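You operate a simulated robot arm through the tools that you are given. There is no shell and no other tool. Be economical: measure what you need, move in short steps, check, and stop when the job is done.

You run a simulated robot arm. Do the job below in one go: nothing can be reset, and whatever is moved stays where it is left.

Task
Test the leak breaker with the pumps and feed breakers off.
Fine: press TEST once, reset the leak breaker, then put both back on.

The check looks at the end state, three seconds after you hand in, the way a careful person would. Anything else that was tipped, shoved, dropped, spilled or broken makes it a failure.

Robot
A 7-joint arm with a two-finger parallel gripper, fixed in place. Base frame: the origin is at the foot of the arm, x ahead of it, y to its left, z up; the work surface is at about z = 0.908. Readings come in m, rad, newtons and seconds.
Its first joint turns from -2.897 to 2.897 rad. Payload 4.4 kg.
Tool frame: the origin (TCP) lies between the finger pads and is the grasp point; the fingertips stand 0.023 m ahead of it; z points along the fingers, y is the line along which they close. Largest opening 0.094 m; finger width 0.038, thickness 0.01; the body of the gripper, 0.054 by 0.096 m, starts 0.039 m behind the TCP.
Orientation is that of the tool frame in the base frame, as a unit quaternion [x, y, z, w]. With the fingers straight down and closing along the base's y, the tool's x points along the base's -x, its y along +y and its z along -z.

Tools
- The arm moves only by the tool arm_command. Its argument "commands" is a list of rows, each an object of numbers (a shift or turn left out is 0, a gripper value left out holds the last): "dx", "dy", "dz": the shift along the tool's x, y, z in cm; "ax", "ay", "az": the turn, a rotation vector about the tool's x, y, z in rad; "hand": the finger opening in cm, from 0 to 9.4. In form: [{"dx": .., "dy": .., "dz": .., "ax": .., "ay": .., "az": .., "hand": ..}, ...]. A call has 1 to 8 rows; each row shifts and turns the commanded pose from where the row before left it, along the tool's axes as they then stand. Each row takes 0.2 s and may step no farther than 0.05 m and 0.15 rad from the row before; otherwise, or with a gripper value out of range, the whole call is refused. Where a pose cannot be reached the arm comes as near as it can. A force on the tool above 40 N (or 10 N above the force at the start of the call, whichever is more), or a blocked arm, ends the call early, and 0.2 s more pass. Each finger travels about 0.072 m/s and halts on what it meets, pressing with about 23 N; the grip force reading is that of the motor and also rises with nothing between the fingers. The clock runs only during rows and for 0.2 s after the last one: add rows that do not move to give the fingers time. It gives the time, the measured TCP pose, the force on the tool (base axes), the opening and the grip force at its end, in the units of the frame above (readings bear some noise).
- Cameras (640 x 400 px; columns grow to the right, rows downward): "scene" is fixed at [0.217, 0.65, 1.6735]; the picture's right is [-0.76, -0.65, 0.00], its down [-0.42, 0.49, -0.77] and it looks along [0.50, -0.58, -0.64] (base axes); focal length 310 px, centre (320, 200). "wrist" rides on the gripper at [0.086, 0.016, -0.074] in the tool frame; the picture's right is [-0.18, 0.98, 0.00], its down [-0.58, -0.11, -0.81] and it looks along [-0.79, -0.15, 0.59] (tool axes); focal length 243 px, centre (320, 200). There is no depth. A picture from a camera that has moved, and an enlarged one, comes with that camera's place and axes in the base frame and with its lens. The place of the scene camera against the robot may be out by one fixed shift of up to 0.012 m in any direction.
- grab_frame(camera): a new picture of that camera. The clock stands still meanwhile.
- close_up(camera, box): a new picture of the part [left, top, right, bottom] of that camera's present view, enlarged. The clock stands still meanwhile.
- job_done(): hands the job in; it is judged then, once.

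Go step by step. Nothing tells you positions but the pictures and the camera data: compare them with the known pose of the tool, close in by small moves and look again before you grip or let go. The budget is 120 turns and 76 pictures, counting those below and the enlarged ones. Unless the task says otherwise, let go and move clear before handing in, and close with one line.

The tools are called after "Request:" by a JSON object that holds its "method" and its "body". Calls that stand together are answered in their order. arm_command: Moves the arm, as the interface text tells. Its arguments: {"type":"object","properties":{"commands":{"type":"array","items":{"type":"object","properties":{"dx":{"type":"number"},"dy":{"type":"number"},"dz":{"type":"number"},"ax":{"type":"number"},"ay":{"type":"number"},"az":{"type":"number"},"hand":{"type":"number"}}}}},"required":["commands"]} The other tools are called the same way: grab_frame (camera) takes a picture; close_up (camera, box) takes an enlarged picture of a part of a camera's view; job_done () hands the job in.

At the start:

```text
t: 0.0
position: [0.6005, 0.1798, 1.188]
orientation: [0.0, 1.0, 0.0, 0.001]
force: [0.1, 0.8, 0.8]
finger_gap: 0.0941
finger_force: 0.0
```

scene: 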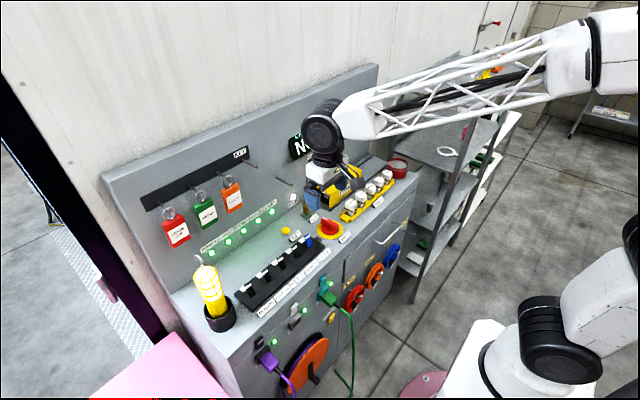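
wrist: 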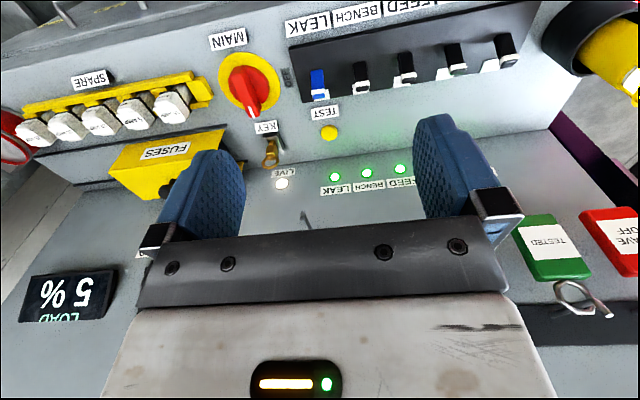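

I see a switchboard with a row of breakers (LEAK blue, BENCH, FEED, ...), a TEST button, a main switch, fuses. I look closer before moving.

Request:
{"method": "close_up", "body": {"camera": "scene", "box": [190, 180, 390, 330]}}

Request:
{"method": "close_up", "body": {"camera": "wrist", "box": [200, 0, 560, 225]}}

```text
2.67 times, centred on (290, 255) of scene
camera zoom: at [0.217, 0.65, 1.6735], right [-0.76, -0.65, 0.0], down [-0.42, 0.49, -0.77], along [0.5, -0.58, -0.64], focal length 827 px, centre (400, 53)
```

zoom: 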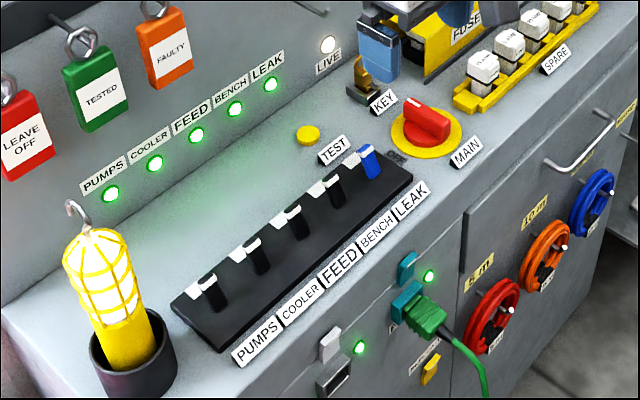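

```text
1.78 times, centred on (380, 112) of wrist
camera zoom: at [0.5138, 0.1955, 1.263], right [0.18, 0.98, 0.0], down [0.58, -0.11, 0.81], along [0.79, -0.15, -0.59], focal length 431 px, centre (213, 356)
```

zoom: 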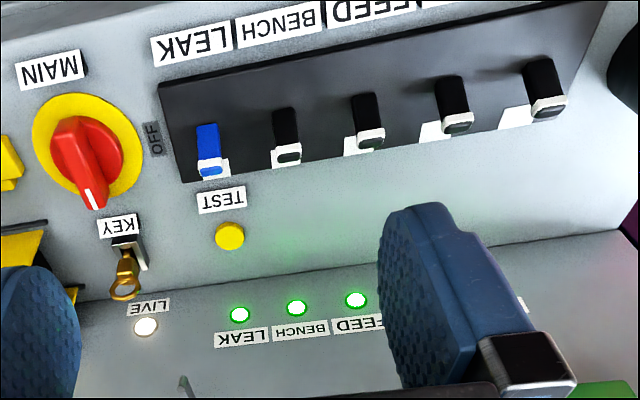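

The levers sit around x≈0.70, with LEAK at y≈0.16 and PUMPS at y≈0.41; TEST is near (0.785, 0.163). The lamp is close to PUMPS, so I'll close the fingers and turn the gripper 90° to make it narrow along y.

Request:
{"method": "arm_command", "body": {"commands": [{"az": -0.1427, "hand": 0}, {"az": -0.1427}, {"az": -0.1427}, {"az": -0.1427}, {"az": -0.1427}, {"az": -0.1427}, {"az": -0.1427}, {"az": -0.1427}]}}

Request:
{"method": "arm_command", "body": {"commands": [{"az": -0.1427}, {"az": -0.1427}, {"az": -0.1427}, {}]}}

Request:
{"method": "grab_frame", "body": {"camera": "wrist"}}

```text
t: 1.8
position: [0.6, 0.1792, 1.1884]
orientation: [-0.54, 0.841, 0.0, -0.001]
force: [0.5, 0.5, -0.7]
finger_gap: 0.0
finger_force: 23.2
```

```text
t: 2.8
position: [0.6007, 0.1794, 1.1873]
orientation: [-0.707, 0.707, 0.0, 0.0]
force: [-0.2, 0.5, 0.7]
finger_gap: 0.0002
finger_force: 23.5
```

```text
71 pictures are left
camera wrist: at [0.5846, 0.0925, 1.2629], right [-0.98, 0.18, 0.0], down [0.11, 0.58, 0.81], along [0.15, 0.79, -0.59], focal length 243 px, centre (320, 200)
```

wrist: 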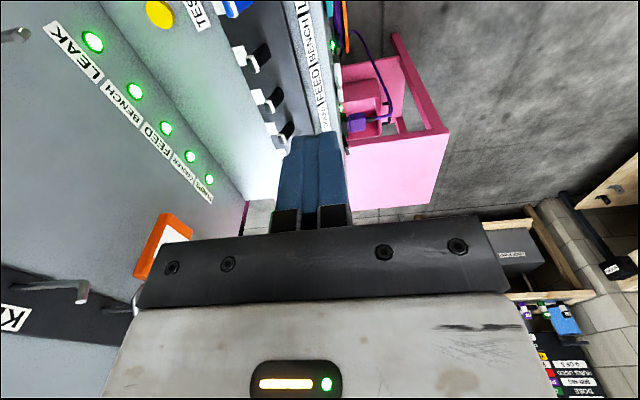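

Orientation reached. The side view is useful; I lower a bit to see the lever profile.

Request:
{"method": "arm_command", "body": {"commands": [{"dx": 4, "dz": 2}, {"dx": 2, "dz": 4}, {"dz": 4}, {"dz": 2}, {}]}}

Request:
{"method": "grab_frame", "body": {"camera": "wrist"}}

```text
t: 4.0
position: [0.6002, 0.1181, 1.0658]
orientation: [-0.706, 0.708, 0.0, 0.0]
force: [0.0, -0.3, 0.1]
finger_gap: 0.0001
finger_force: 23.3
```

```text
70 pictures are left
camera wrist: at [0.5829, 0.0317, 1.1413], right [-0.98, 0.19, 0.0], down [0.11, 0.58, 0.81], along [0.15, 0.79, -0.59], focal length 243 px, centre (320, 200)
```

wrist: 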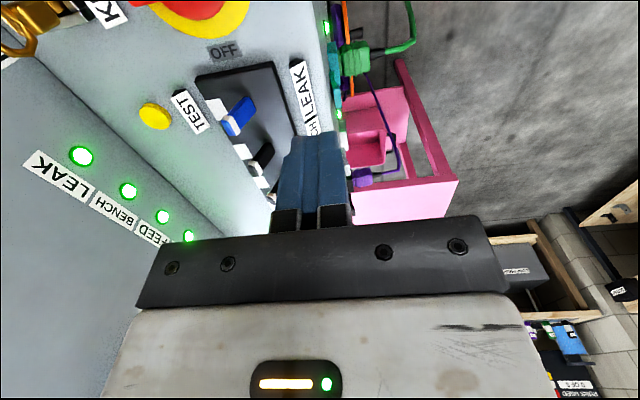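

Request:
{"method": "close_up", "body": {"camera": "wrist", "box": [180, 60, 340, 210]}}

Request:
{"method": "close_up", "body": {"camera": "scene", "box": [240, 230, 340, 300]}}

```text
2.67 times, centred on (260, 135) of wrist
camera zoom: at [0.5829, 0.0317, 1.1413], right [-0.98, 0.19, 0.0], down [0.11, 0.58, 0.81], along [0.15, 0.79, -0.59], focal length 647 px, centre (480, 373)
```

zoom: 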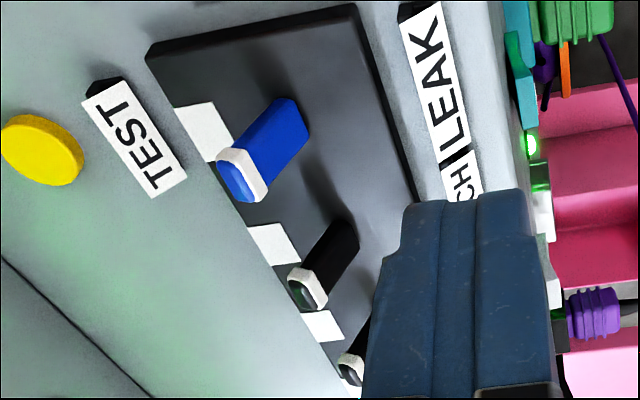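

```text
5.71 times, centred on (290, 265) of scene
camera zoom: at [0.217, 0.65, 1.6735], right [-0.76, -0.65, 0.0], down [-0.42, 0.49, -0.77], along [0.5, -0.58, -0.64], focal length 1773 px, centre (491, -171)
```

zoom: 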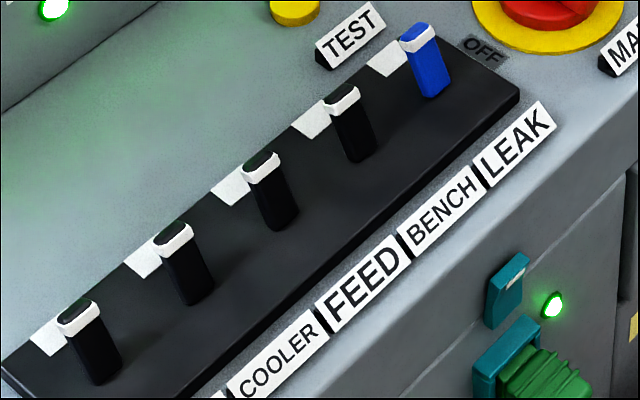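

Levers tilt toward +x (white ON side); tips are at about x 0.695, z 0.948, with LEAK/BENCH/FEED/COOLER/PUMPS at y ≈ 0.159/0.219/0.280/0.340/0.400. I move above and behind the FEED lever.

Request:
{"method": "arm_command", "body": {"commands": [{"dx": -4.5}, {"dx": -4.5}, {"dx": -4.5}, {"dx": -2.7, "dy": -2}, {"dy": -4}, {"dy": -4}, {"dy": -3}, {}]}}

Request:
{"method": "grab_frame", "body": {"camera": "wrist"}}

Request:
{"method": "grab_frame", "body": {"camera": "scene"}}

```text
t: 5.8
position: [0.7276, 0.2813, 1.0673]
orientation: [-0.706, 0.708, 0.0, 0.0]
force: [0.5, -0.4, -0.3]
finger_gap: 0.0
finger_force: 23.2
```

```text
67 pictures are left
camera wrist: at [0.7127, 0.1939, 1.142], right [-0.98, 0.19, 0.0], down [0.11, 0.58, 0.81], along [0.15, 0.79, -0.59], focal length 243 px, centre (320, 200)
```

wrist: 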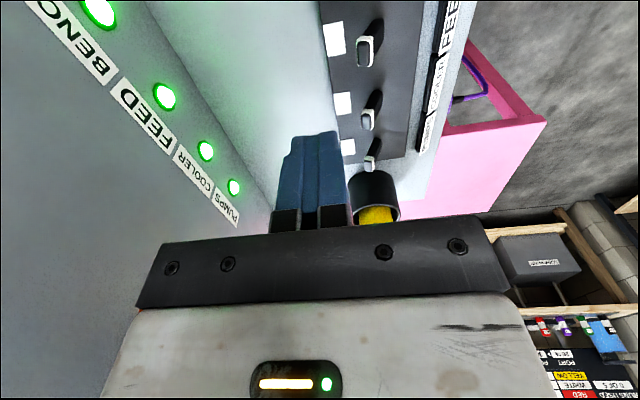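

```text
66 pictures are left
```

scene: 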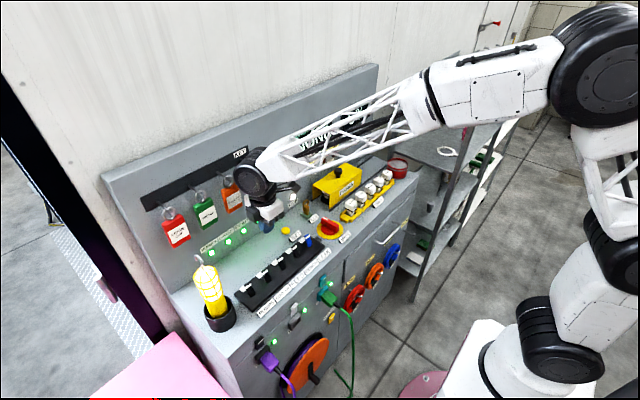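

The first lever in the wrist view is FEED, and the gripper is ~3 cm clear of the tags. I descend behind it.

Request:
{"method": "arm_command", "body": {"commands": [{"dz": 3}, {"dz": 3}, {"dz": 2.5}, {"dz": 2}, {}]}}

Request:
{"method": "grab_frame", "body": {"camera": "wrist"}}

Request:
{"method": "close_up", "body": {"camera": "scene", "box": [190, 160, 350, 310]}}

```text
t: 7.0
position: [0.7292, 0.2803, 0.9632]
orientation: [-0.706, 0.708, 0.001, 0.0]
force: [-0.2, -0.5, 0.5]
finger_gap: 0.0001
finger_force: 23.0
```

```text
65 pictures are left
camera wrist: at [0.7129, 0.1933, 1.0379], right [-0.98, 0.19, 0.0], down [0.11, 0.58, 0.81], along [0.15, 0.79, -0.59], focal length 243 px, centre (320, 200)
```

wrist: 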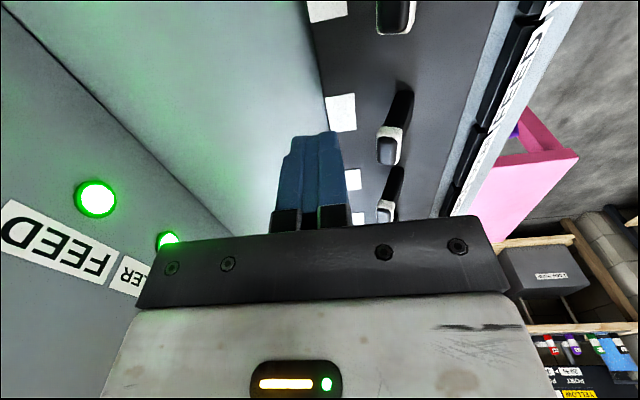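

```text
2.67 times, centred on (270, 235) of scene
camera zoom: at [0.217, 0.65, 1.6735], right [-0.76, -0.65, 0.0], down [-0.42, 0.49, -0.77], along [0.5, -0.58, -0.64], focal length 827 px, centre (453, 107)
```

zoom: 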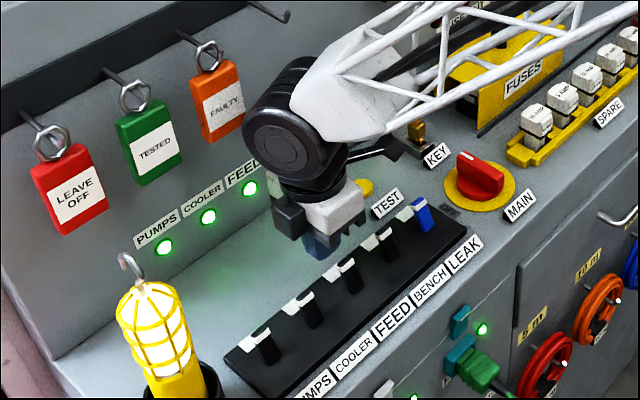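

The fingers are level with and behind FEED. I push it toward −x gently.

Request:
{"method": "arm_command", "body": {"commands": [{"dy": 1}, {"dy": 1}, {"dy": 1}, {"dy": 1}, {}]}}

Request:
{"method": "grab_frame", "body": {"camera": "wrist"}}

```text
t: 8.2
position: [0.6907, 0.2816, 0.9622]
orientation: [-0.707, 0.708, 0.0, 0.0]
force: [-0.1, 0.0, -0.2]
finger_gap: 0.0
finger_force: 23.1
```

```text
63 pictures are left
camera wrist: at [0.6737, 0.194, 1.0378], right [-0.98, 0.19, 0.0], down [0.11, 0.58, 0.81], along [0.15, 0.79, -0.59], focal length 243 px, centre (320, 200)
```

wrist: 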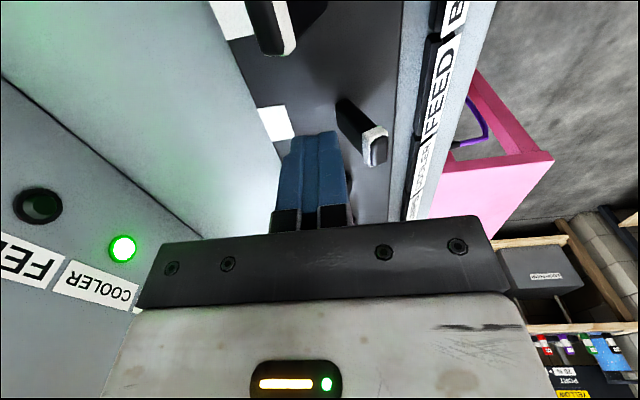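

FEED snapped off and its light went out. Next I go over to PUMPS, tilting the tool slightly away from the lamp.

Request:
{"method": "arm_command", "body": {"commands": [{"dz": -4}, {"dz": -3.5}, {"dy": -3.7}, {"dx": -4}, {"dx": -4}, {"dx": -3, "ay": -0.1}, {"ay": -0.1}, {}]}}

Request:
{"method": "grab_frame", "body": {"camera": "wrist"}}

Request:
{"method": "close_up", "body": {"camera": "scene", "box": [150, 150, 350, 340]}}

```text
t: 10.0
position: [0.7271, 0.3905, 1.0373]
orientation: [-0.703, 0.704, 0.071, 0.07]
force: [0.7, 0.1, -0.9]
finger_gap: 0.0
finger_force: 23.3
```

```text
62 pictures are left
camera wrist: at [0.7111, 0.2911, 1.0932], right [-0.98, 0.18, 0.04], down [0.11, 0.41, 0.91], along [0.15, 0.89, -0.42], focal length 243 px, centre (320, 200)
```

wrist: 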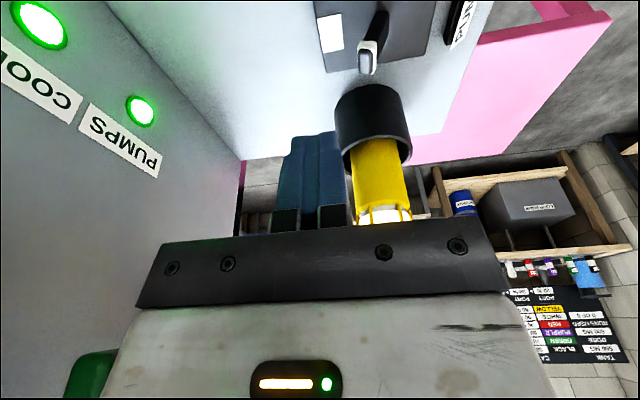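

```text
2.11 times, centred on (250, 245) of scene
camera zoom: at [0.217, 0.65, 1.6735], right [-0.76, -0.65, 0.0], down [-0.42, 0.49, -0.77], along [0.5, -0.58, -0.64], focal length 653 px, centre (467, 105)
```

zoom: 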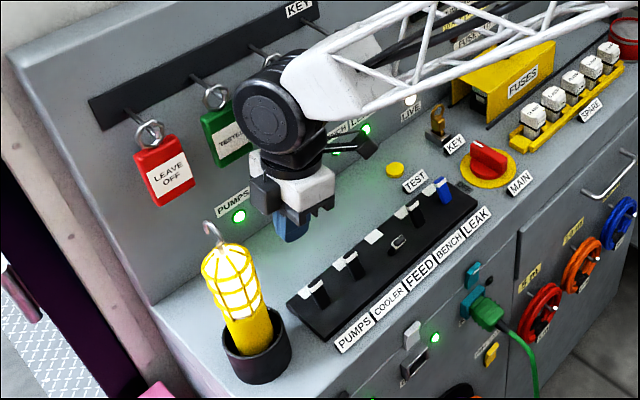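

PUMPS lever is in view, with the lamp beyond it and clear. I descend behind the lever, straight down.

Request:
{"method": "arm_command", "body": {"commands": [{"dz": 2.45, "dx": 0.5}, {"dz": 2.45, "dx": 0.5}, {"dz": 2.45, "dx": 0.5}, {}]}}

Request:
{"method": "grab_frame", "body": {"camera": "wrist"}}

Request:
{"method": "close_up", "body": {"camera": "scene", "box": [150, 150, 350, 340]}}

```text
t: 11.0
position: [0.7258, 0.39, 0.9623]
orientation: [-0.703, 0.704, 0.071, 0.07]
force: [0.4, -0.5, 0.3]
finger_gap: 0.0001
finger_force: 23.2
```

```text
60 pictures are left
camera wrist: at [0.71, 0.2901, 1.0182], right [-0.98, 0.18, 0.04], down [0.11, 0.41, 0.91], along [0.15, 0.89, -0.42], focal length 243 px, centre (320, 200)
```

wrist: 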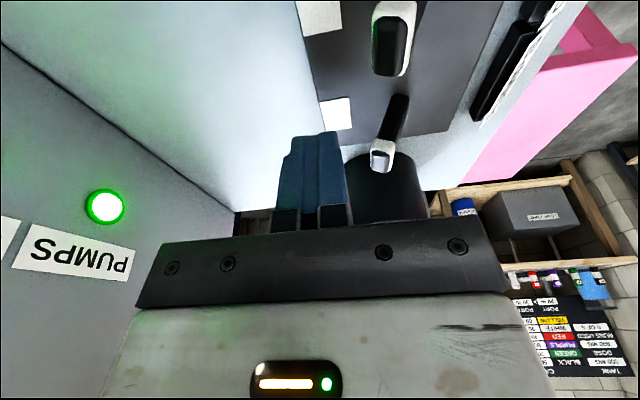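

```text
2.11 times, centred on (250, 245) of scene
camera zoom: at [0.217, 0.65, 1.6735], right [-0.76, -0.65, 0.0], down [-0.42, 0.49, -0.77], along [0.5, -0.58, -0.64], focal length 653 px, centre (467, 105)
```

zoom: 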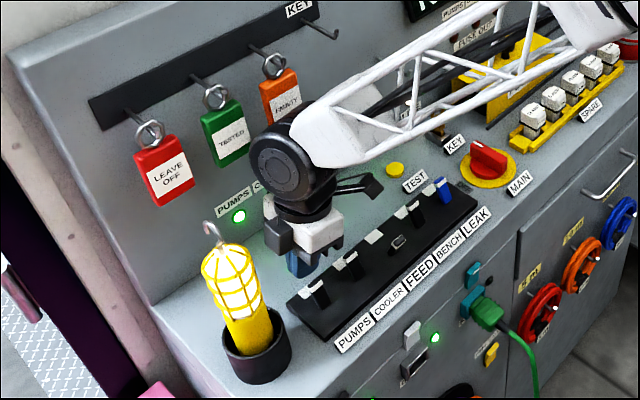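

Clear all round. I push PUMPS toward −x.

Request:
{"method": "arm_command", "body": {"commands": [{"dy": 1}, {"dy": 1}, {"dy": 1}, {"dy": 0.7}, {}]}}

Request:
{"method": "grab_frame", "body": {"camera": "wrist"}}

```text
t: 12.2
position: [0.689, 0.392, 0.962]
orientation: [-0.703, 0.704, 0.07, 0.071]
force: [0.4, 0.3, -0.3]
finger_gap: 0.0
finger_force: 22.8
```

```text
58 pictures are left
camera wrist: at [0.6736, 0.2918, 1.0187], right [-0.98, 0.18, 0.04], down [0.11, 0.41, 0.91], along [0.15, 0.89, -0.42], focal length 243 px, centre (320, 200)
```

wrist: 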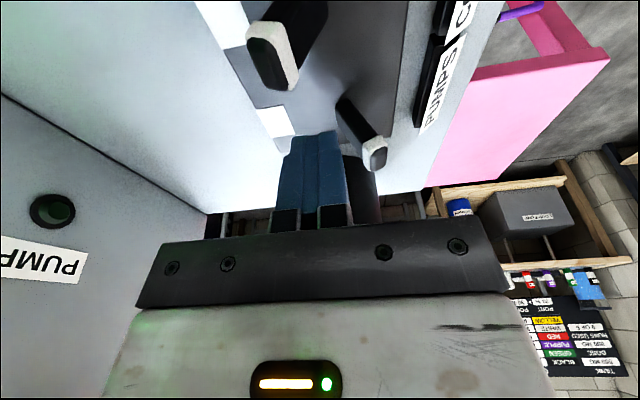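

PUMPS is off too. A hook tip sticks out near (0.79, 0.125, 1.09) above TEST, so I'll retreat up and back, return to the original hand orientation, and later tilt the tool to come in under it.

Request:
{"method": "arm_command", "body": {"commands": [{"dz": -4, "dx": -0.8}, {"dz": -4, "dx": -0.8}, {"dz": -3, "dx": -0.6}, {"ay": 0.1, "dx": 2}, {"ay": 0.1, "dx": 4}, {"dx": 4, "dy": 1}, {"dx": 4, "dy": 3}, {"dx": 4, "dy": 3}]}}

Request:
{"method": "arm_command", "body": {"commands": [{"az": 0.1427}, {"az": 0.1427}, {"az": 0.1427}, {"az": 0.1427}, {"az": 0.1427}, {"az": 0.1427}, {"az": 0.1427}, {"az": 0.1427}]}}

Request:
{"method": "arm_command", "body": {"commands": [{"az": 0.1427}, {"az": 0.1427}, {"az": 0.1427}, {}]}}

Request:
{"method": "grab_frame", "body": {"camera": "wrist"}}

```text
t: 14.0
position: [0.6214, 0.2105, 1.0693]
orientation: [0.707, -0.707, 0.0, 0.0]
force: [0.7, -0.2, -0.5]
finger_gap: 0.0
finger_force: 22.6
```

```text
t: 15.8
position: [0.6196, 0.212, 1.0666]
orientation: [-0.212, 0.977, 0.0, -0.001]
force: [-0.2, -0.1, -0.2]
finger_gap: 0.0
finger_force: 23.5
```

```text
t: 16.8
position: [0.6204, 0.2133, 1.0662]
orientation: [0.001, 1.0, 0.0, 0.001]
force: [-0.4, 0.4, -0.4]
finger_gap: 0.0
finger_force: 22.9
```

```text
57 pictures are left
camera wrist: at [0.5337, 0.2278, 1.1421], right [0.19, 0.98, 0.0], down [0.58, -0.11, 0.81], along [0.79, -0.15, -0.59], focal length 243 px, centre (320, 200)
```

wrist: 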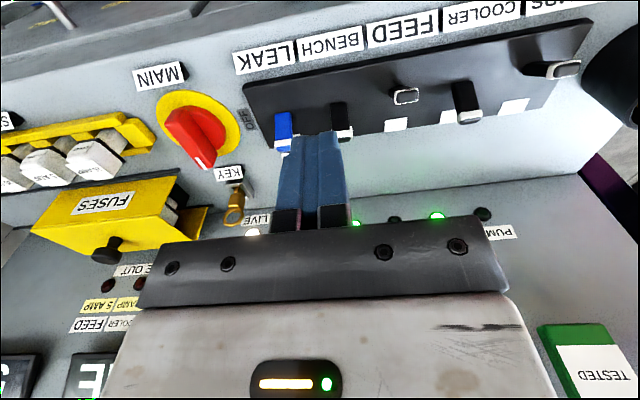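

Now I tilt the tool by 0.5 rad and shift to y≈0.163.

Request:
{"method": "arm_command", "body": {"commands": [{"ay": -0.125, "dy": -2.5}, {"ay": -0.125, "dy": -2.5}, {"ay": -0.125}, {"ay": -0.125}, {}]}}

Request:
{"method": "grab_frame", "body": {"camera": "wrist"}}

Request:
{"method": "grab_frame", "body": {"camera": "scene"}}

```text
t: 18.0
position: [0.6197, 0.1627, 1.0681]
orientation: [0.001, 0.969, 0.0, 0.248]
force: [-0.1, 0.6, -0.4]
finger_gap: 0.0001
finger_force: 23.1
```

```text
56 pictures are left
camera wrist: at [0.5083, 0.1781, 1.0915], right [0.16, 0.98, 0.09], down [0.12, -0.11, 0.99], along [0.98, -0.15, -0.14], focal length 243 px, centre (320, 200)
```

wrist: 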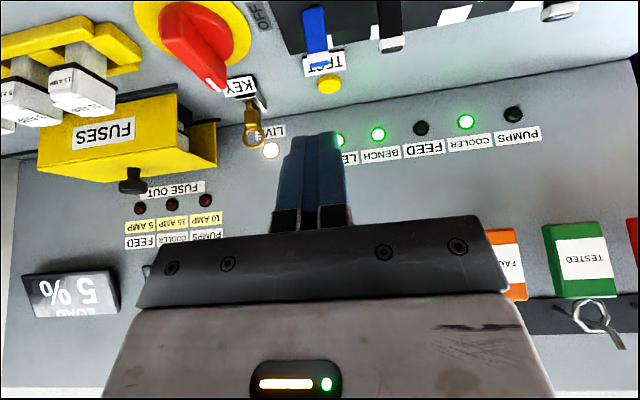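

```text
55 pictures are left
```

scene: 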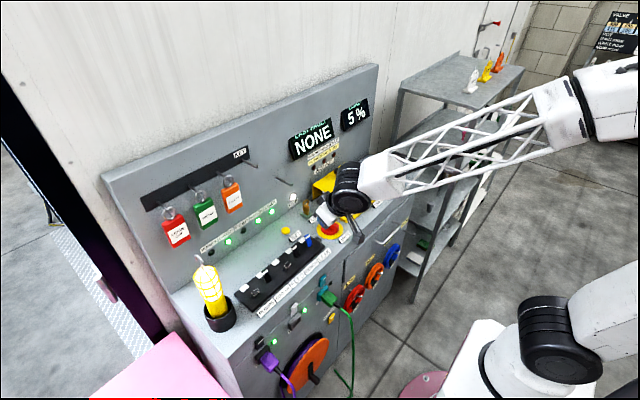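

TEST is at about (0.783, 0.158), top near z 0.915. I approach diagonally, low and under the hook.

Request:
{"method": "arm_command", "body": {"commands": [{"dx": -1.84, "dz": 3.58, "dy": -0.4}, {"dx": -1.84, "dz": 3.58}, {"dx": -1.84, "dz": 3.58}, {}]}}

Request:
{"method": "grab_frame", "body": {"camera": "wrist"}}

Request:
{"method": "close_up", "body": {"camera": "scene", "box": [220, 150, 380, 290]}}

```text
t: 19.0
position: [0.7205, 0.1576, 0.9982]
orientation: [0.001, 0.969, 0.0, 0.249]
force: [0.2, 0.3, 0.0]
finger_gap: 0.0
finger_force: 23.3
```

```text
54 pictures are left
camera wrist: at [0.6088, 0.1736, 1.0227], right [0.16, 0.98, 0.09], down [0.12, -0.11, 0.99], along [0.98, -0.15, -0.14], focal length 243 px, centre (320, 200)
```

wrist: 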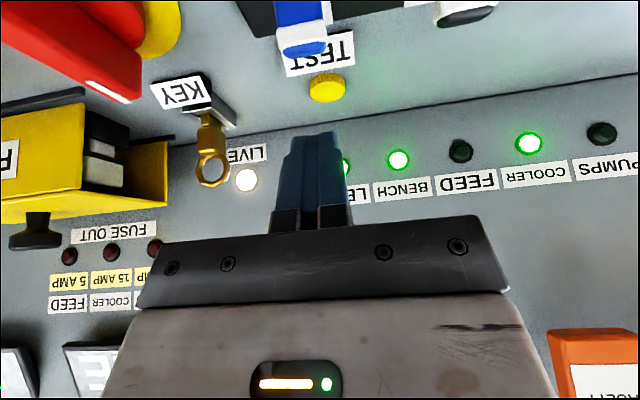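

```text
2.86 times, centred on (300, 220) of scene
camera zoom: at [0.217, 0.65, 1.6735], right [-0.76, -0.65, 0.0], down [-0.42, 0.49, -0.77], along [0.5, -0.58, -0.64], focal length 886 px, centre (377, 143)
```

zoom: 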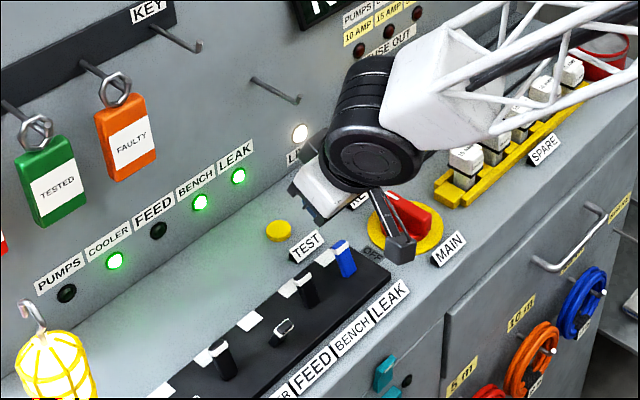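

The button lies at about (0.78, 0.16). I move to just above it.

Request:
{"method": "arm_command", "body": {"commands": [{"dx": -2.42, "dz": 2.4, "dy": 0.2}, {"dx": -2.42, "dz": 2.4}, {}]}}

Request:
{"method": "grab_frame", "body": {"camera": "wrist"}}

Request:
{"method": "close_up", "body": {"camera": "scene", "box": [220, 150, 380, 290]}}

```text
t: 19.8
position: [0.7871, 0.1599, 0.9814]
orientation: [0.0, 0.969, 0.0, 0.246]
force: [-0.2, -0.4, -0.4]
finger_gap: 0.0001
finger_force: 22.6
```

```text
52 pictures are left
camera wrist: at [0.6755, 0.1753, 1.0054], right [0.16, 0.98, 0.09], down [0.12, -0.11, 0.99], along [0.98, -0.15, -0.14], focal length 243 px, centre (320, 200)
```

wrist: 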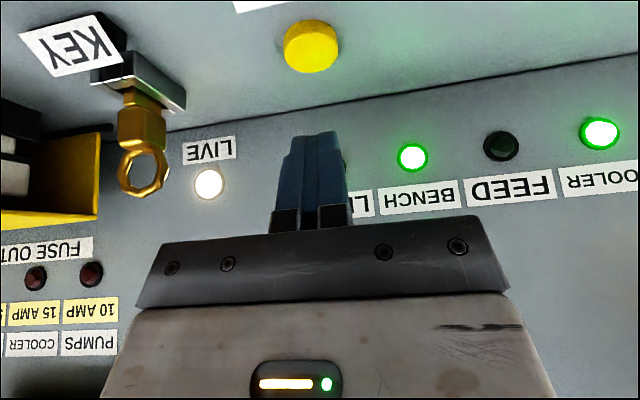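

```text
2.86 times, centred on (300, 220) of scene
camera zoom: at [0.217, 0.65, 1.6735], right [-0.76, -0.65, 0.0], down [-0.42, 0.49, -0.77], along [0.5, -0.58, -0.64], focal length 886 px, centre (377, 143)
```

zoom: 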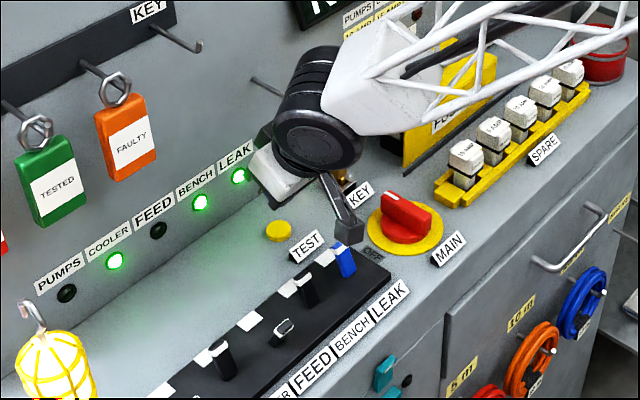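

The finger edge is straight above TEST by about 3.5 cm. I descend 2.6 cm, then check.

Request:
{"method": "arm_command", "body": {"commands": [{"dx": 0.62, "dz": 1.14}, {"dx": 0.62, "dz": 1.14}, {}]}}

Request:
{"method": "close_up", "body": {"camera": "scene", "box": [250, 180, 330, 250]}}

Request:
{"method": "grab_frame", "body": {"camera": "wrist"}}

```text
t: 20.6
position: [0.7862, 0.1589, 0.9546]
orientation: [0.0, 0.969, 0.0, 0.247]
force: [1.5, -0.5, -0.6]
finger_gap: 0.0
finger_force: 23.0
```

```text
5.71 times, centred on (290, 215) of scene
camera zoom: at [0.217, 0.65, 1.6735], right [-0.76, -0.65, 0.0], down [-0.42, 0.49, -0.77], along [0.5, -0.58, -0.64], focal length 1773 px, centre (491, 114)
```

zoom: 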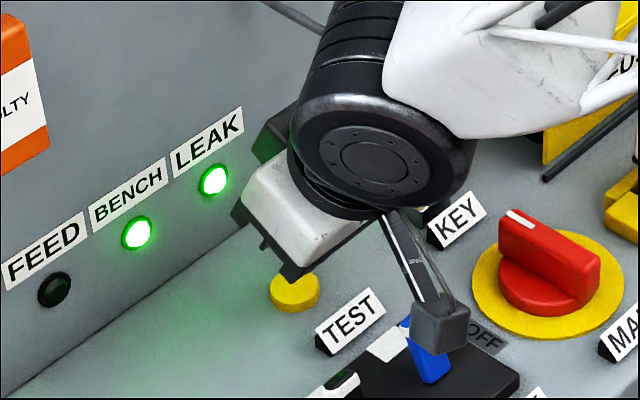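

```text
49 pictures are left
camera wrist: at [0.6744, 0.1744, 0.9795], right [0.16, 0.98, 0.09], down [0.12, -0.11, 0.99], along [0.98, -0.15, -0.14], focal length 243 px, centre (320, 200)
```

wrist: 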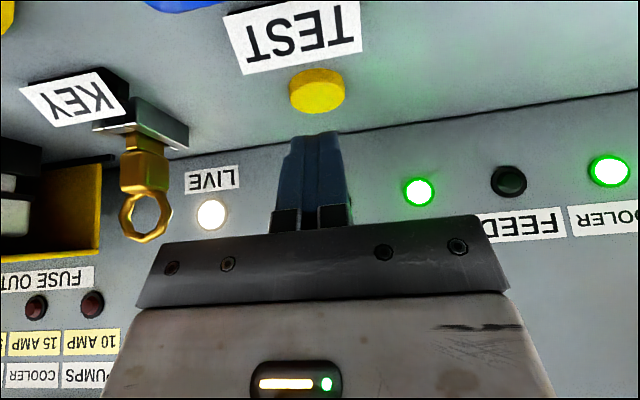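

The camera housing sits just above the LEAK lever, so I reduce the tilt by 0.1 rad to lift it, and re-centre slightly.

Request:
{"method": "arm_command", "body": {"commands": [{"ay": 0.1}, {"dx": -0.37, "dz": 0.15, "dy": 0.1}, {}]}}

Request:
{"method": "close_up", "body": {"camera": "scene", "box": [250, 180, 330, 250]}}

Request:
{"method": "grab_frame", "body": {"camera": "wrist"}}

```text
t: 21.4
position: [0.7907, 0.1602, 0.9562]
orientation: [0.0, 0.98, 0.001, 0.198]
force: [0.0, 0.4, -0.5]
finger_gap: 0.0
finger_force: 23.5
```

```text
5.71 times, centred on (290, 215) of scene
camera zoom: at [0.217, 0.65, 1.6735], right [-0.76, -0.65, 0.0], down [-0.42, 0.49, -0.77], along [0.5, -0.58, -0.64], focal length 1773 px, centre (491, 114)
```

zoom: 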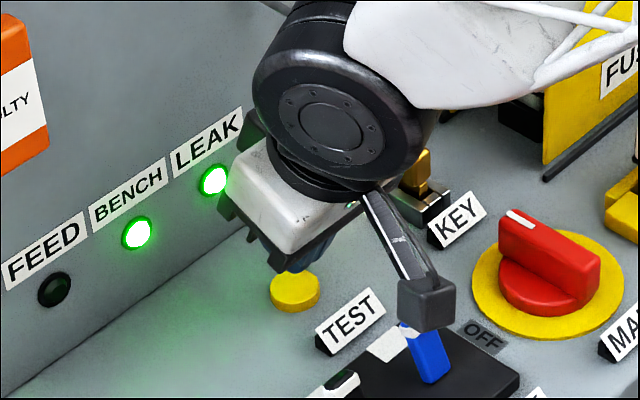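

```text
47 pictures are left
camera wrist: at [0.6818, 0.1759, 0.9907], right [0.17, 0.98, 0.07], down [0.22, -0.11, 0.97], along [0.96, -0.15, -0.24], focal length 243 px, centre (320, 200)
```

wrist: 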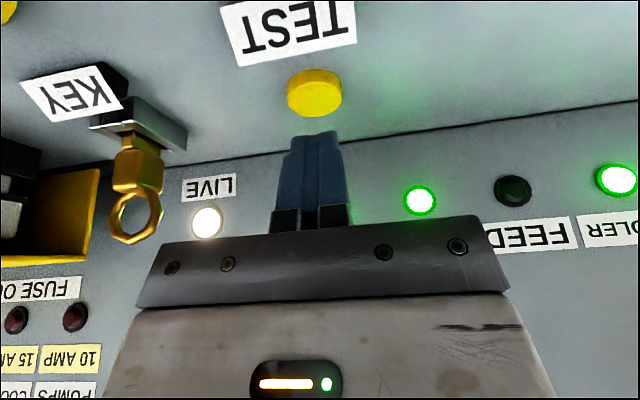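

The edge now lines up with TEST with clearance over the lever. I press down in small steps.

Request:
{"method": "arm_command", "body": {"commands": [{"dx": 0.156, "dz": 0.37}, {"dx": 0.156, "dz": 0.37}, {"dx": 0.078, "dz": 0.184}, {}]}}

Request:
{"method": "grab_frame", "body": {"camera": "wrist"}}

```text
t: 22.4
position: [0.7898, 0.1599, 0.944]
orientation: [0.0, 0.98, 0.001, 0.198]
force: [-0.7, -0.6, 0.0]
finger_gap: 0.0
finger_force: 22.8
```

```text
46 pictures are left
camera wrist: at [0.6814, 0.1763, 0.9803], right [0.17, 0.98, 0.07], down [0.22, -0.11, 0.97], along [0.96, -0.15, -0.24], focal length 243 px, centre (320, 200)
```

wrist: 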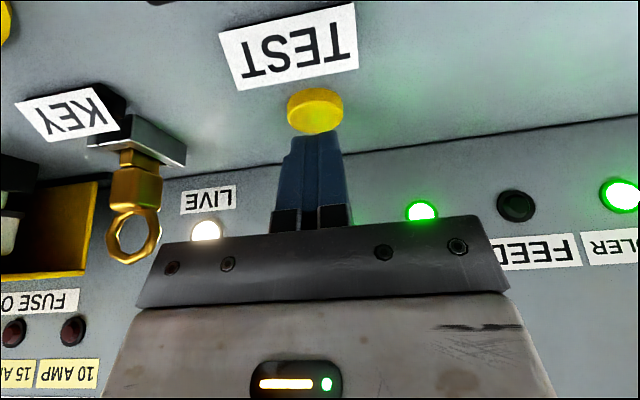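

Request:
{"method": "arm_command", "body": {"commands": [{"dx": 0.078, "dz": 0.184}, {"dx": 0.078, "dz": 0.184}, {}]}}

Request:
{"method": "close_up", "body": {"camera": "scene", "box": [250, 180, 330, 250]}}

Request:
{"method": "grab_frame", "body": {"camera": "wrist"}}

```text
t: 23.2
position: [0.7886, 0.1602, 0.9407]
orientation: [-0.001, 0.98, 0.0, 0.199]
force: [0.4, -0.5, -0.1]
finger_gap: 0.0
finger_force: 23.1
```

```text
5.71 times, centred on (290, 215) of scene
camera zoom: at [0.217, 0.65, 1.6735], right [-0.76, -0.65, 0.0], down [-0.42, 0.49, -0.77], along [0.5, -0.58, -0.64], focal length 1773 px, centre (491, 114)
```

zoom: 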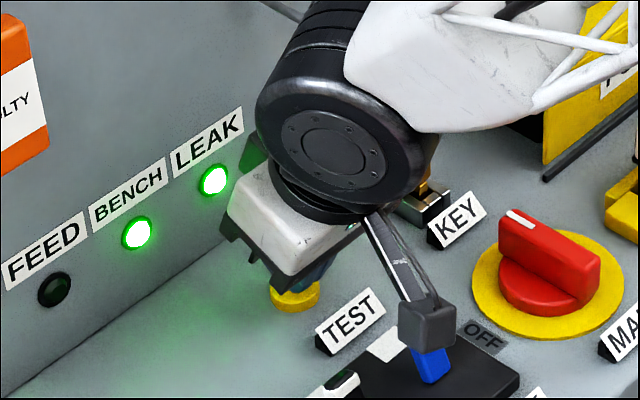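

```text
44 pictures are left
camera wrist: at [0.6811, 0.1767, 0.9758], right [0.17, 0.98, 0.07], down [0.22, -0.11, 0.97], along [0.96, -0.15, -0.24], focal length 243 px, centre (320, 200)
```

wrist: 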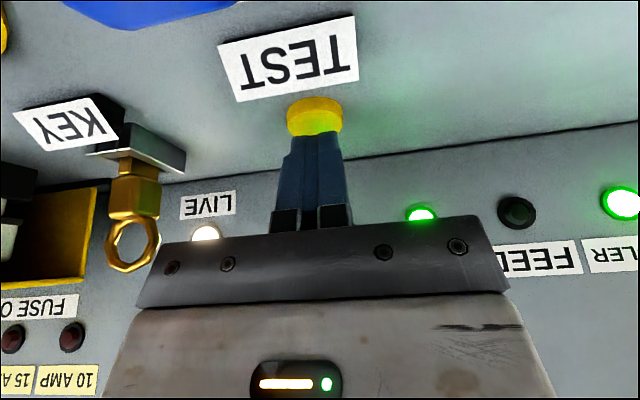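

Request:
{"method": "arm_command", "body": {"commands": [{"dx": 0.078, "dz": 0.184}, {"dx": 0.078, "dz": 0.184}, {}]}}

Request:
{"method": "grab_frame", "body": {"camera": "wrist"}}

```text
t: 24.0
position: [0.7903, 0.1605, 0.9373]
orientation: [0.001, 0.98, -0.001, 0.199]
force: [0.1, -0.8, 0.3]
finger_gap: 0.0
finger_force: 22.6
```

```text
43 pictures are left
camera wrist: at [0.6813, 0.1766, 0.9717], right [0.17, 0.98, 0.07], down [0.22, -0.11, 0.97], along [0.96, -0.15, -0.24], focal length 243 px, centre (320, 200)
```

wrist: 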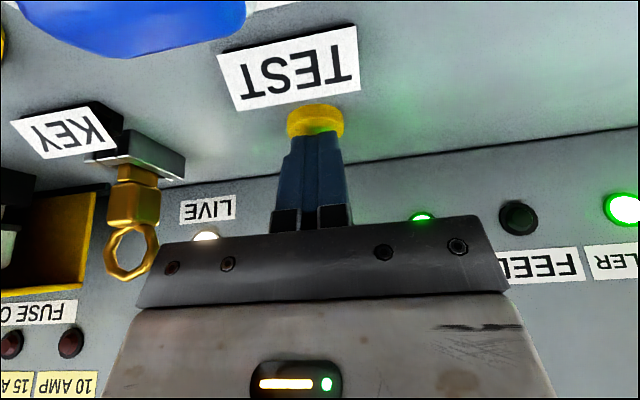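

Request:
{"method": "arm_command", "body": {"commands": [{"dx": 0.078, "dz": 0.184}, {"dx": 0.078, "dz": 0.184}, {}]}}

Request:
{"method": "grab_frame", "body": {"camera": "wrist"}}

Request:
{"method": "close_up", "body": {"camera": "scene", "box": [250, 180, 330, 250]}}

```text
t: 24.8
position: [0.7893, 0.1614, 0.9326]
orientation: [0.0, 0.98, 0.0, 0.198]
force: [1.8, 0.1, 2.7]
finger_gap: 0.0
finger_force: 23.1
```

```text
42 pictures are left
camera wrist: at [0.6805, 0.1769, 0.9678], right [0.17, 0.98, 0.07], down [0.22, -0.11, 0.97], along [0.96, -0.15, -0.24], focal length 243 px, centre (320, 200)
```

wrist: 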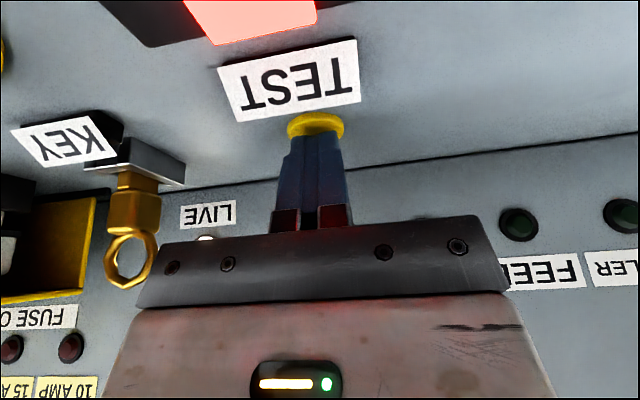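

```text
5.71 times, centred on (290, 215) of scene
camera zoom: at [0.217, 0.65, 1.6735], right [-0.76, -0.65, 0.0], down [-0.42, 0.49, -0.77], along [0.5, -0.58, -0.64], focal length 1773 px, centre (491, 114)
```

zoom: 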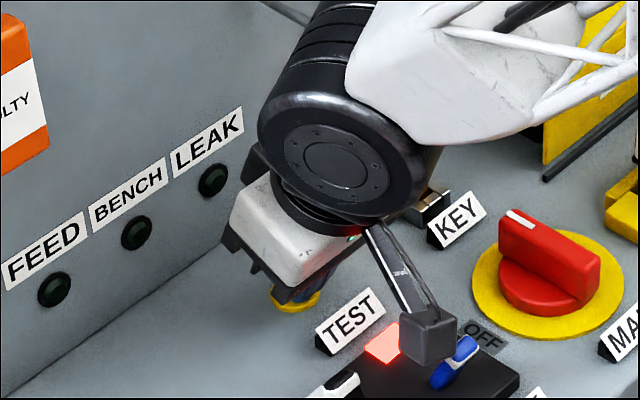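

The leak breaker tripped (red marker, all lights out). I back off up and toward the robot, then look.

Request:
{"method": "arm_command", "body": {"commands": [{"dx": -0.78, "dz": -1.84}, {"dx": 3.83, "dz": -3.0}, {"dx": 3.83, "dz": -3.0}, {"dx": 1.6, "dz": -3.9}, {"dx": 1.6, "dz": -3.9}, {}]}}

Request:
{"method": "close_up", "body": {"camera": "scene", "box": [220, 130, 380, 290]}}

Request:
{"method": "grab_frame", "body": {"camera": "wrist"}}

```text
t: 26.2
position: [0.6365, 0.1585, 1.0339]
orientation: [0.0, 0.98, 0.0, 0.199]
force: [-0.2, 0.6, -0.3]
finger_gap: 0.0001
finger_force: 22.7
```

```text
2.50 times, centred on (300, 210) of scene
camera zoom: at [0.217, 0.65, 1.6735], right [-0.76, -0.65, 0.0], down [-0.42, 0.49, -0.77], along [0.5, -0.58, -0.64], focal length 776 px, centre (370, 175)
```

zoom: 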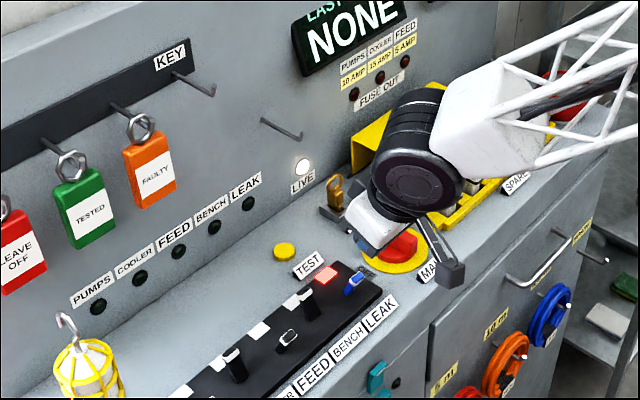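

```text
39 pictures are left
camera wrist: at [0.528, 0.1758, 1.0702], right [0.17, 0.98, 0.07], down [0.22, -0.11, 0.97], along [0.96, -0.15, -0.24], focal length 243 px, centre (320, 200)
```

wrist: 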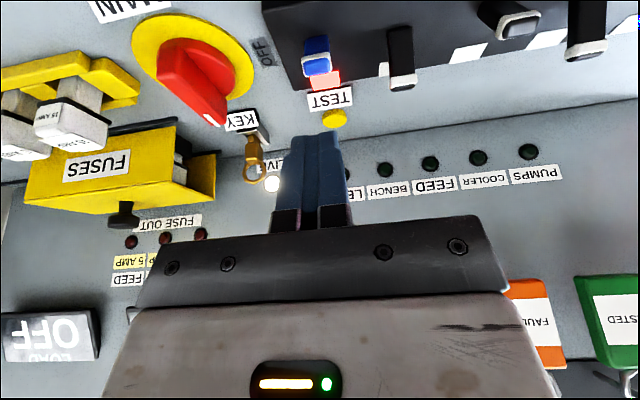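

The LEAK lever now sits mid-way (tripped). I'll untilt and turn the hand 90° again, then push it fully OFF before ON, as a tripped breaker needs.

Request:
{"method": "arm_command", "body": {"commands": [{"ay": 0.133, "dz": -2}, {"ay": 0.133}, {"ay": 0.134}, {"az": -0.1427}, {"az": -0.1427}, {"az": -0.1427}, {"az": -0.1427}, {"az": -0.1427}]}}

Request:
{"method": "arm_command", "body": {"commands": [{"az": -0.1427}, {"az": -0.1427}, {"az": -0.1427}, {"az": -0.1427}, {"az": -0.1427}, {"az": -0.1427}, {}]}}

Request:
{"method": "grab_frame", "body": {"camera": "wrist"}}

Request:
{"method": "close_up", "body": {"camera": "scene", "box": [260, 220, 340, 280]}}

```text
t: 28.0
position: [0.6275, 0.1605, 1.0552]
orientation: [-0.35, 0.937, 0.0, 0.0]
force: [0.1, 0.9, -0.1]
finger_gap: 0.0
finger_force: 22.9
```

```text
t: 29.6
position: [0.6281, 0.1607, 1.0567]
orientation: [-0.707, 0.708, 0.0, 0.0]
force: [-0.1, -0.7, 0.5]
finger_gap: 0.0002
finger_force: 23.2
```

```text
38 pictures are left
camera wrist: at [0.6114, 0.0738, 1.1314], right [-0.98, 0.18, 0.0], down [0.11, 0.58, 0.81], along [0.15, 0.79, -0.59], focal length 243 px, centre (320, 200)
```

wrist: 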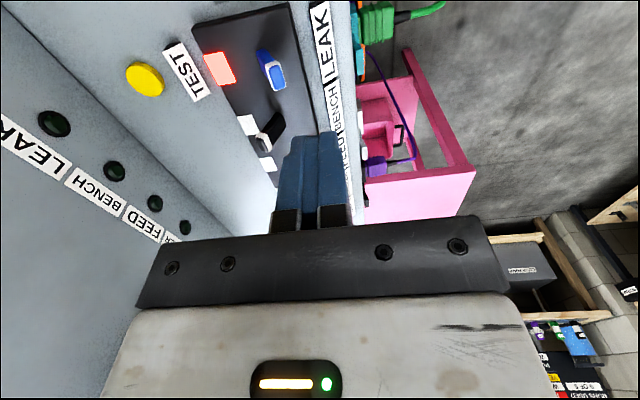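

```text
6.67 times, centred on (300, 250) of scene
camera zoom: at [0.217, 0.65, 1.6735], right [-0.76, -0.65, 0.0], down [-0.42, 0.49, -0.77], along [0.5, -0.58, -0.64], focal length 2068 px, centre (453, -133)
```

zoom: 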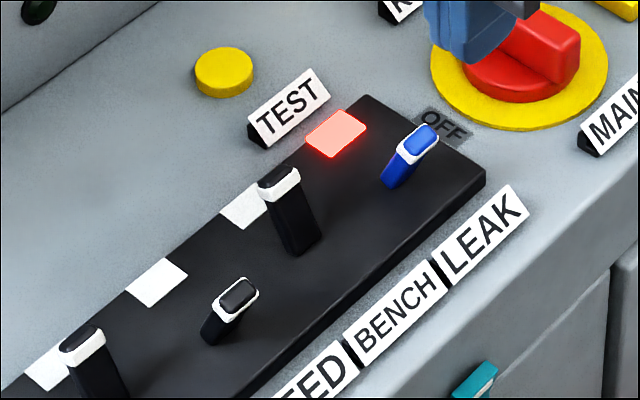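

The tripped lever rests at the OFF position (same as FEED), and the hand is already on its −x side. I lower and push it to +x.

Request:
{"method": "arm_command", "body": {"commands": [{"dz": 3.3, "dx": 0.3}, {"dz": 3.3}, {"dz": 2.8}, {}]}}

Request:
{"method": "grab_frame", "body": {"camera": "wrist"}}

Request:
{"method": "close_up", "body": {"camera": "scene", "box": [260, 220, 340, 280]}}

```text
t: 30.6
position: [0.6282, 0.1572, 0.9633]
orientation: [-0.706, 0.708, 0.001, 0.0]
force: [0.0, 0.0, -0.3]
finger_gap: 0.0
finger_force: 23.3
```

```text
36 pictures are left
camera wrist: at [0.612, 0.0701, 1.038], right [-0.98, 0.19, 0.0], down [0.11, 0.58, 0.81], along [0.15, 0.79, -0.59], focal length 243 px, centre (320, 200)
```

wrist: 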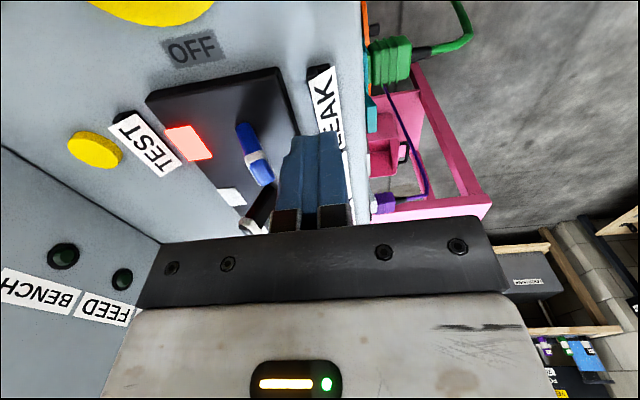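

```text
6.67 times, centred on (300, 250) of scene
camera zoom: at [0.217, 0.65, 1.6735], right [-0.76, -0.65, 0.0], down [-0.42, 0.49, -0.77], along [0.5, -0.58, -0.64], focal length 2068 px, centre (453, -133)
```

zoom: 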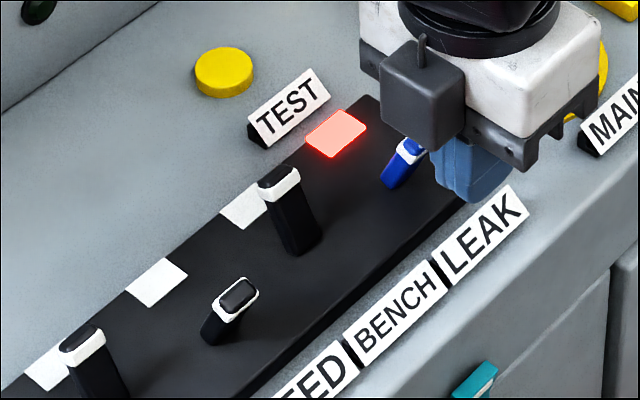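

Fingers are just in front of the LEAK lever. Push to ON.

Request:
{"method": "arm_command", "body": {"commands": [{"dy": -1}, {"dy": -1}, {"dy": -1}, {"dy": -1}, {}]}}

Request:
{"method": "grab_frame", "body": {"camera": "wrist"}}

Request:
{"method": "close_up", "body": {"camera": "scene", "box": [200, 200, 340, 300]}}

```text
t: 31.8
position: [0.6692, 0.1573, 0.9627]
orientation: [-0.706, 0.708, 0.0, -0.001]
force: [0.8, 0.4, 0.1]
finger_gap: 0.0
finger_force: 23.1
```

```text
34 pictures are left
camera wrist: at [0.6526, 0.0712, 1.0378], right [-0.98, 0.19, 0.0], down [0.11, 0.58, 0.81], along [0.15, 0.79, -0.59], focal length 243 px, centre (320, 200)
```

wrist: 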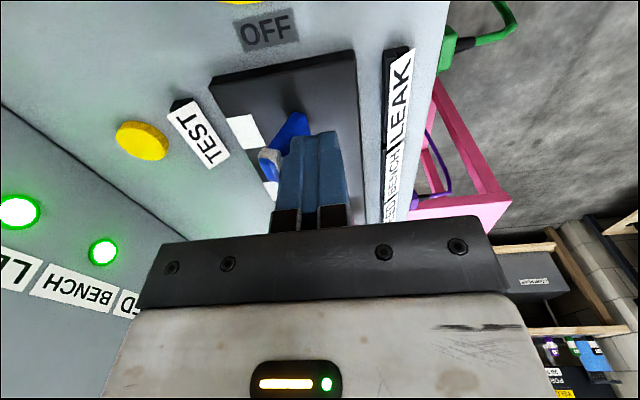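

```text
4.00 times, centred on (270, 250) of scene
camera zoom: at [0.217, 0.65, 1.6735], right [-0.76, -0.65, 0.0], down [-0.42, 0.49, -0.77], along [0.5, -0.58, -0.64], focal length 1241 px, centre (520, 0)
```

zoom: 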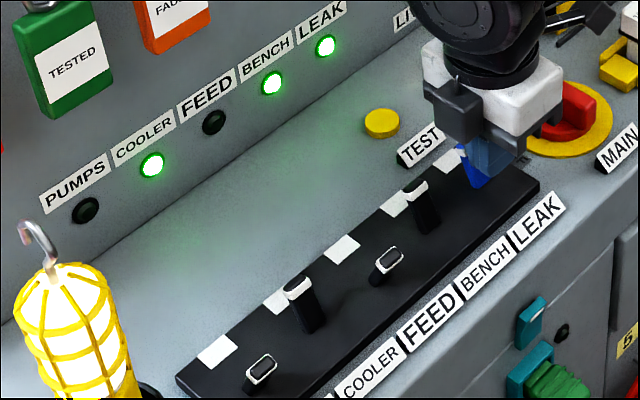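

LEAK is reset and its light is on again. Next I back off, lift, and move in front of FEED.

Request:
{"method": "arm_command", "body": {"commands": [{"dy": 2}, {"dy": 2}, {"dz": -4}, {"dz": -3}, {"dx": -4}, {"dx": -4}, {"dx": -4.3}, {}]}}

Request:
{"method": "arm_command", "body": {"commands": [{"dz": 3.5}, {"dz": 3.5}, {}]}}

Request:
{"method": "grab_frame", "body": {"camera": "wrist"}}

```text
t: 33.6
position: [0.6302, 0.281, 1.0325]
orientation: [-0.706, 0.708, 0.001, 0.0]
force: [-0.3, 0.2, -0.5]
finger_gap: 0.0002
finger_force: 23.4
```

```text
t: 34.4
position: [0.6283, 0.28, 0.9607]
orientation: [-0.706, 0.708, 0.0, 0.0]
force: [0.7, -0.3, -0.5]
finger_gap: 0.0
finger_force: 23.1
```

```text
32 pictures are left
camera wrist: at [0.6122, 0.1937, 1.0358], right [-0.98, 0.19, 0.0], down [0.11, 0.58, 0.81], along [0.15, 0.79, -0.59], focal length 243 px, centre (320, 200)
```

wrist: 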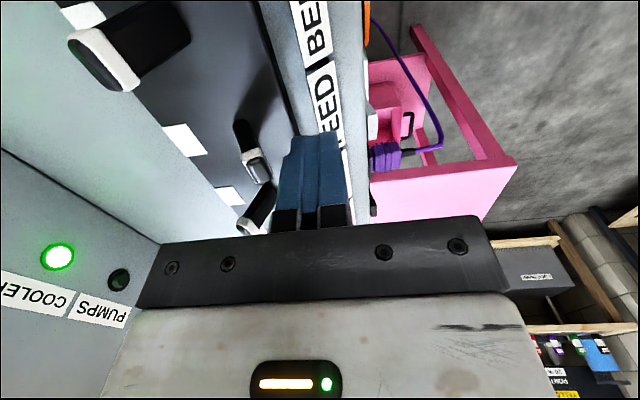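

FEED's lever is directly ahead of the fingers. I push it to ON, then back off and lift.

Request:
{"method": "arm_command", "body": {"commands": [{"dy": -1}, {"dy": -1}, {"dy": -1}, {"dy": -1.1}, {}]}}

Request:
{"method": "close_up", "body": {"camera": "scene", "box": [200, 200, 340, 300]}}

```text
t: 35.6
position: [0.6681, 0.2814, 0.9622]
orientation: [-0.706, 0.708, 0.0, 0.0]
force: [0.1, 0.2, -0.1]
finger_gap: 0.0001
finger_force: 22.7
```

```text
4.00 times, centred on (270, 250) of scene
camera zoom: at [0.217, 0.65, 1.6735], right [-0.76, -0.65, 0.0], down [-0.42, 0.49, -0.77], along [0.5, -0.58, -0.64], focal length 1241 px, centre (520, 0)
```

zoom: 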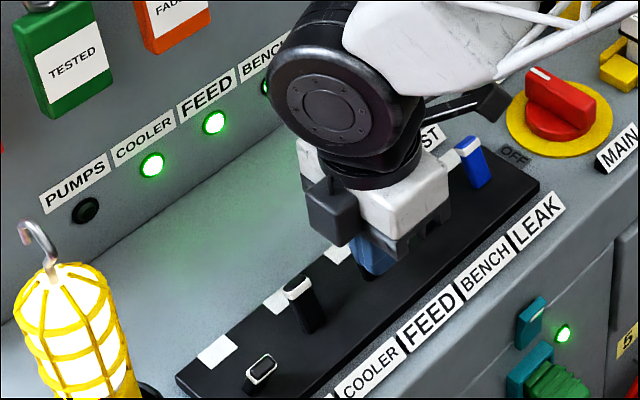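

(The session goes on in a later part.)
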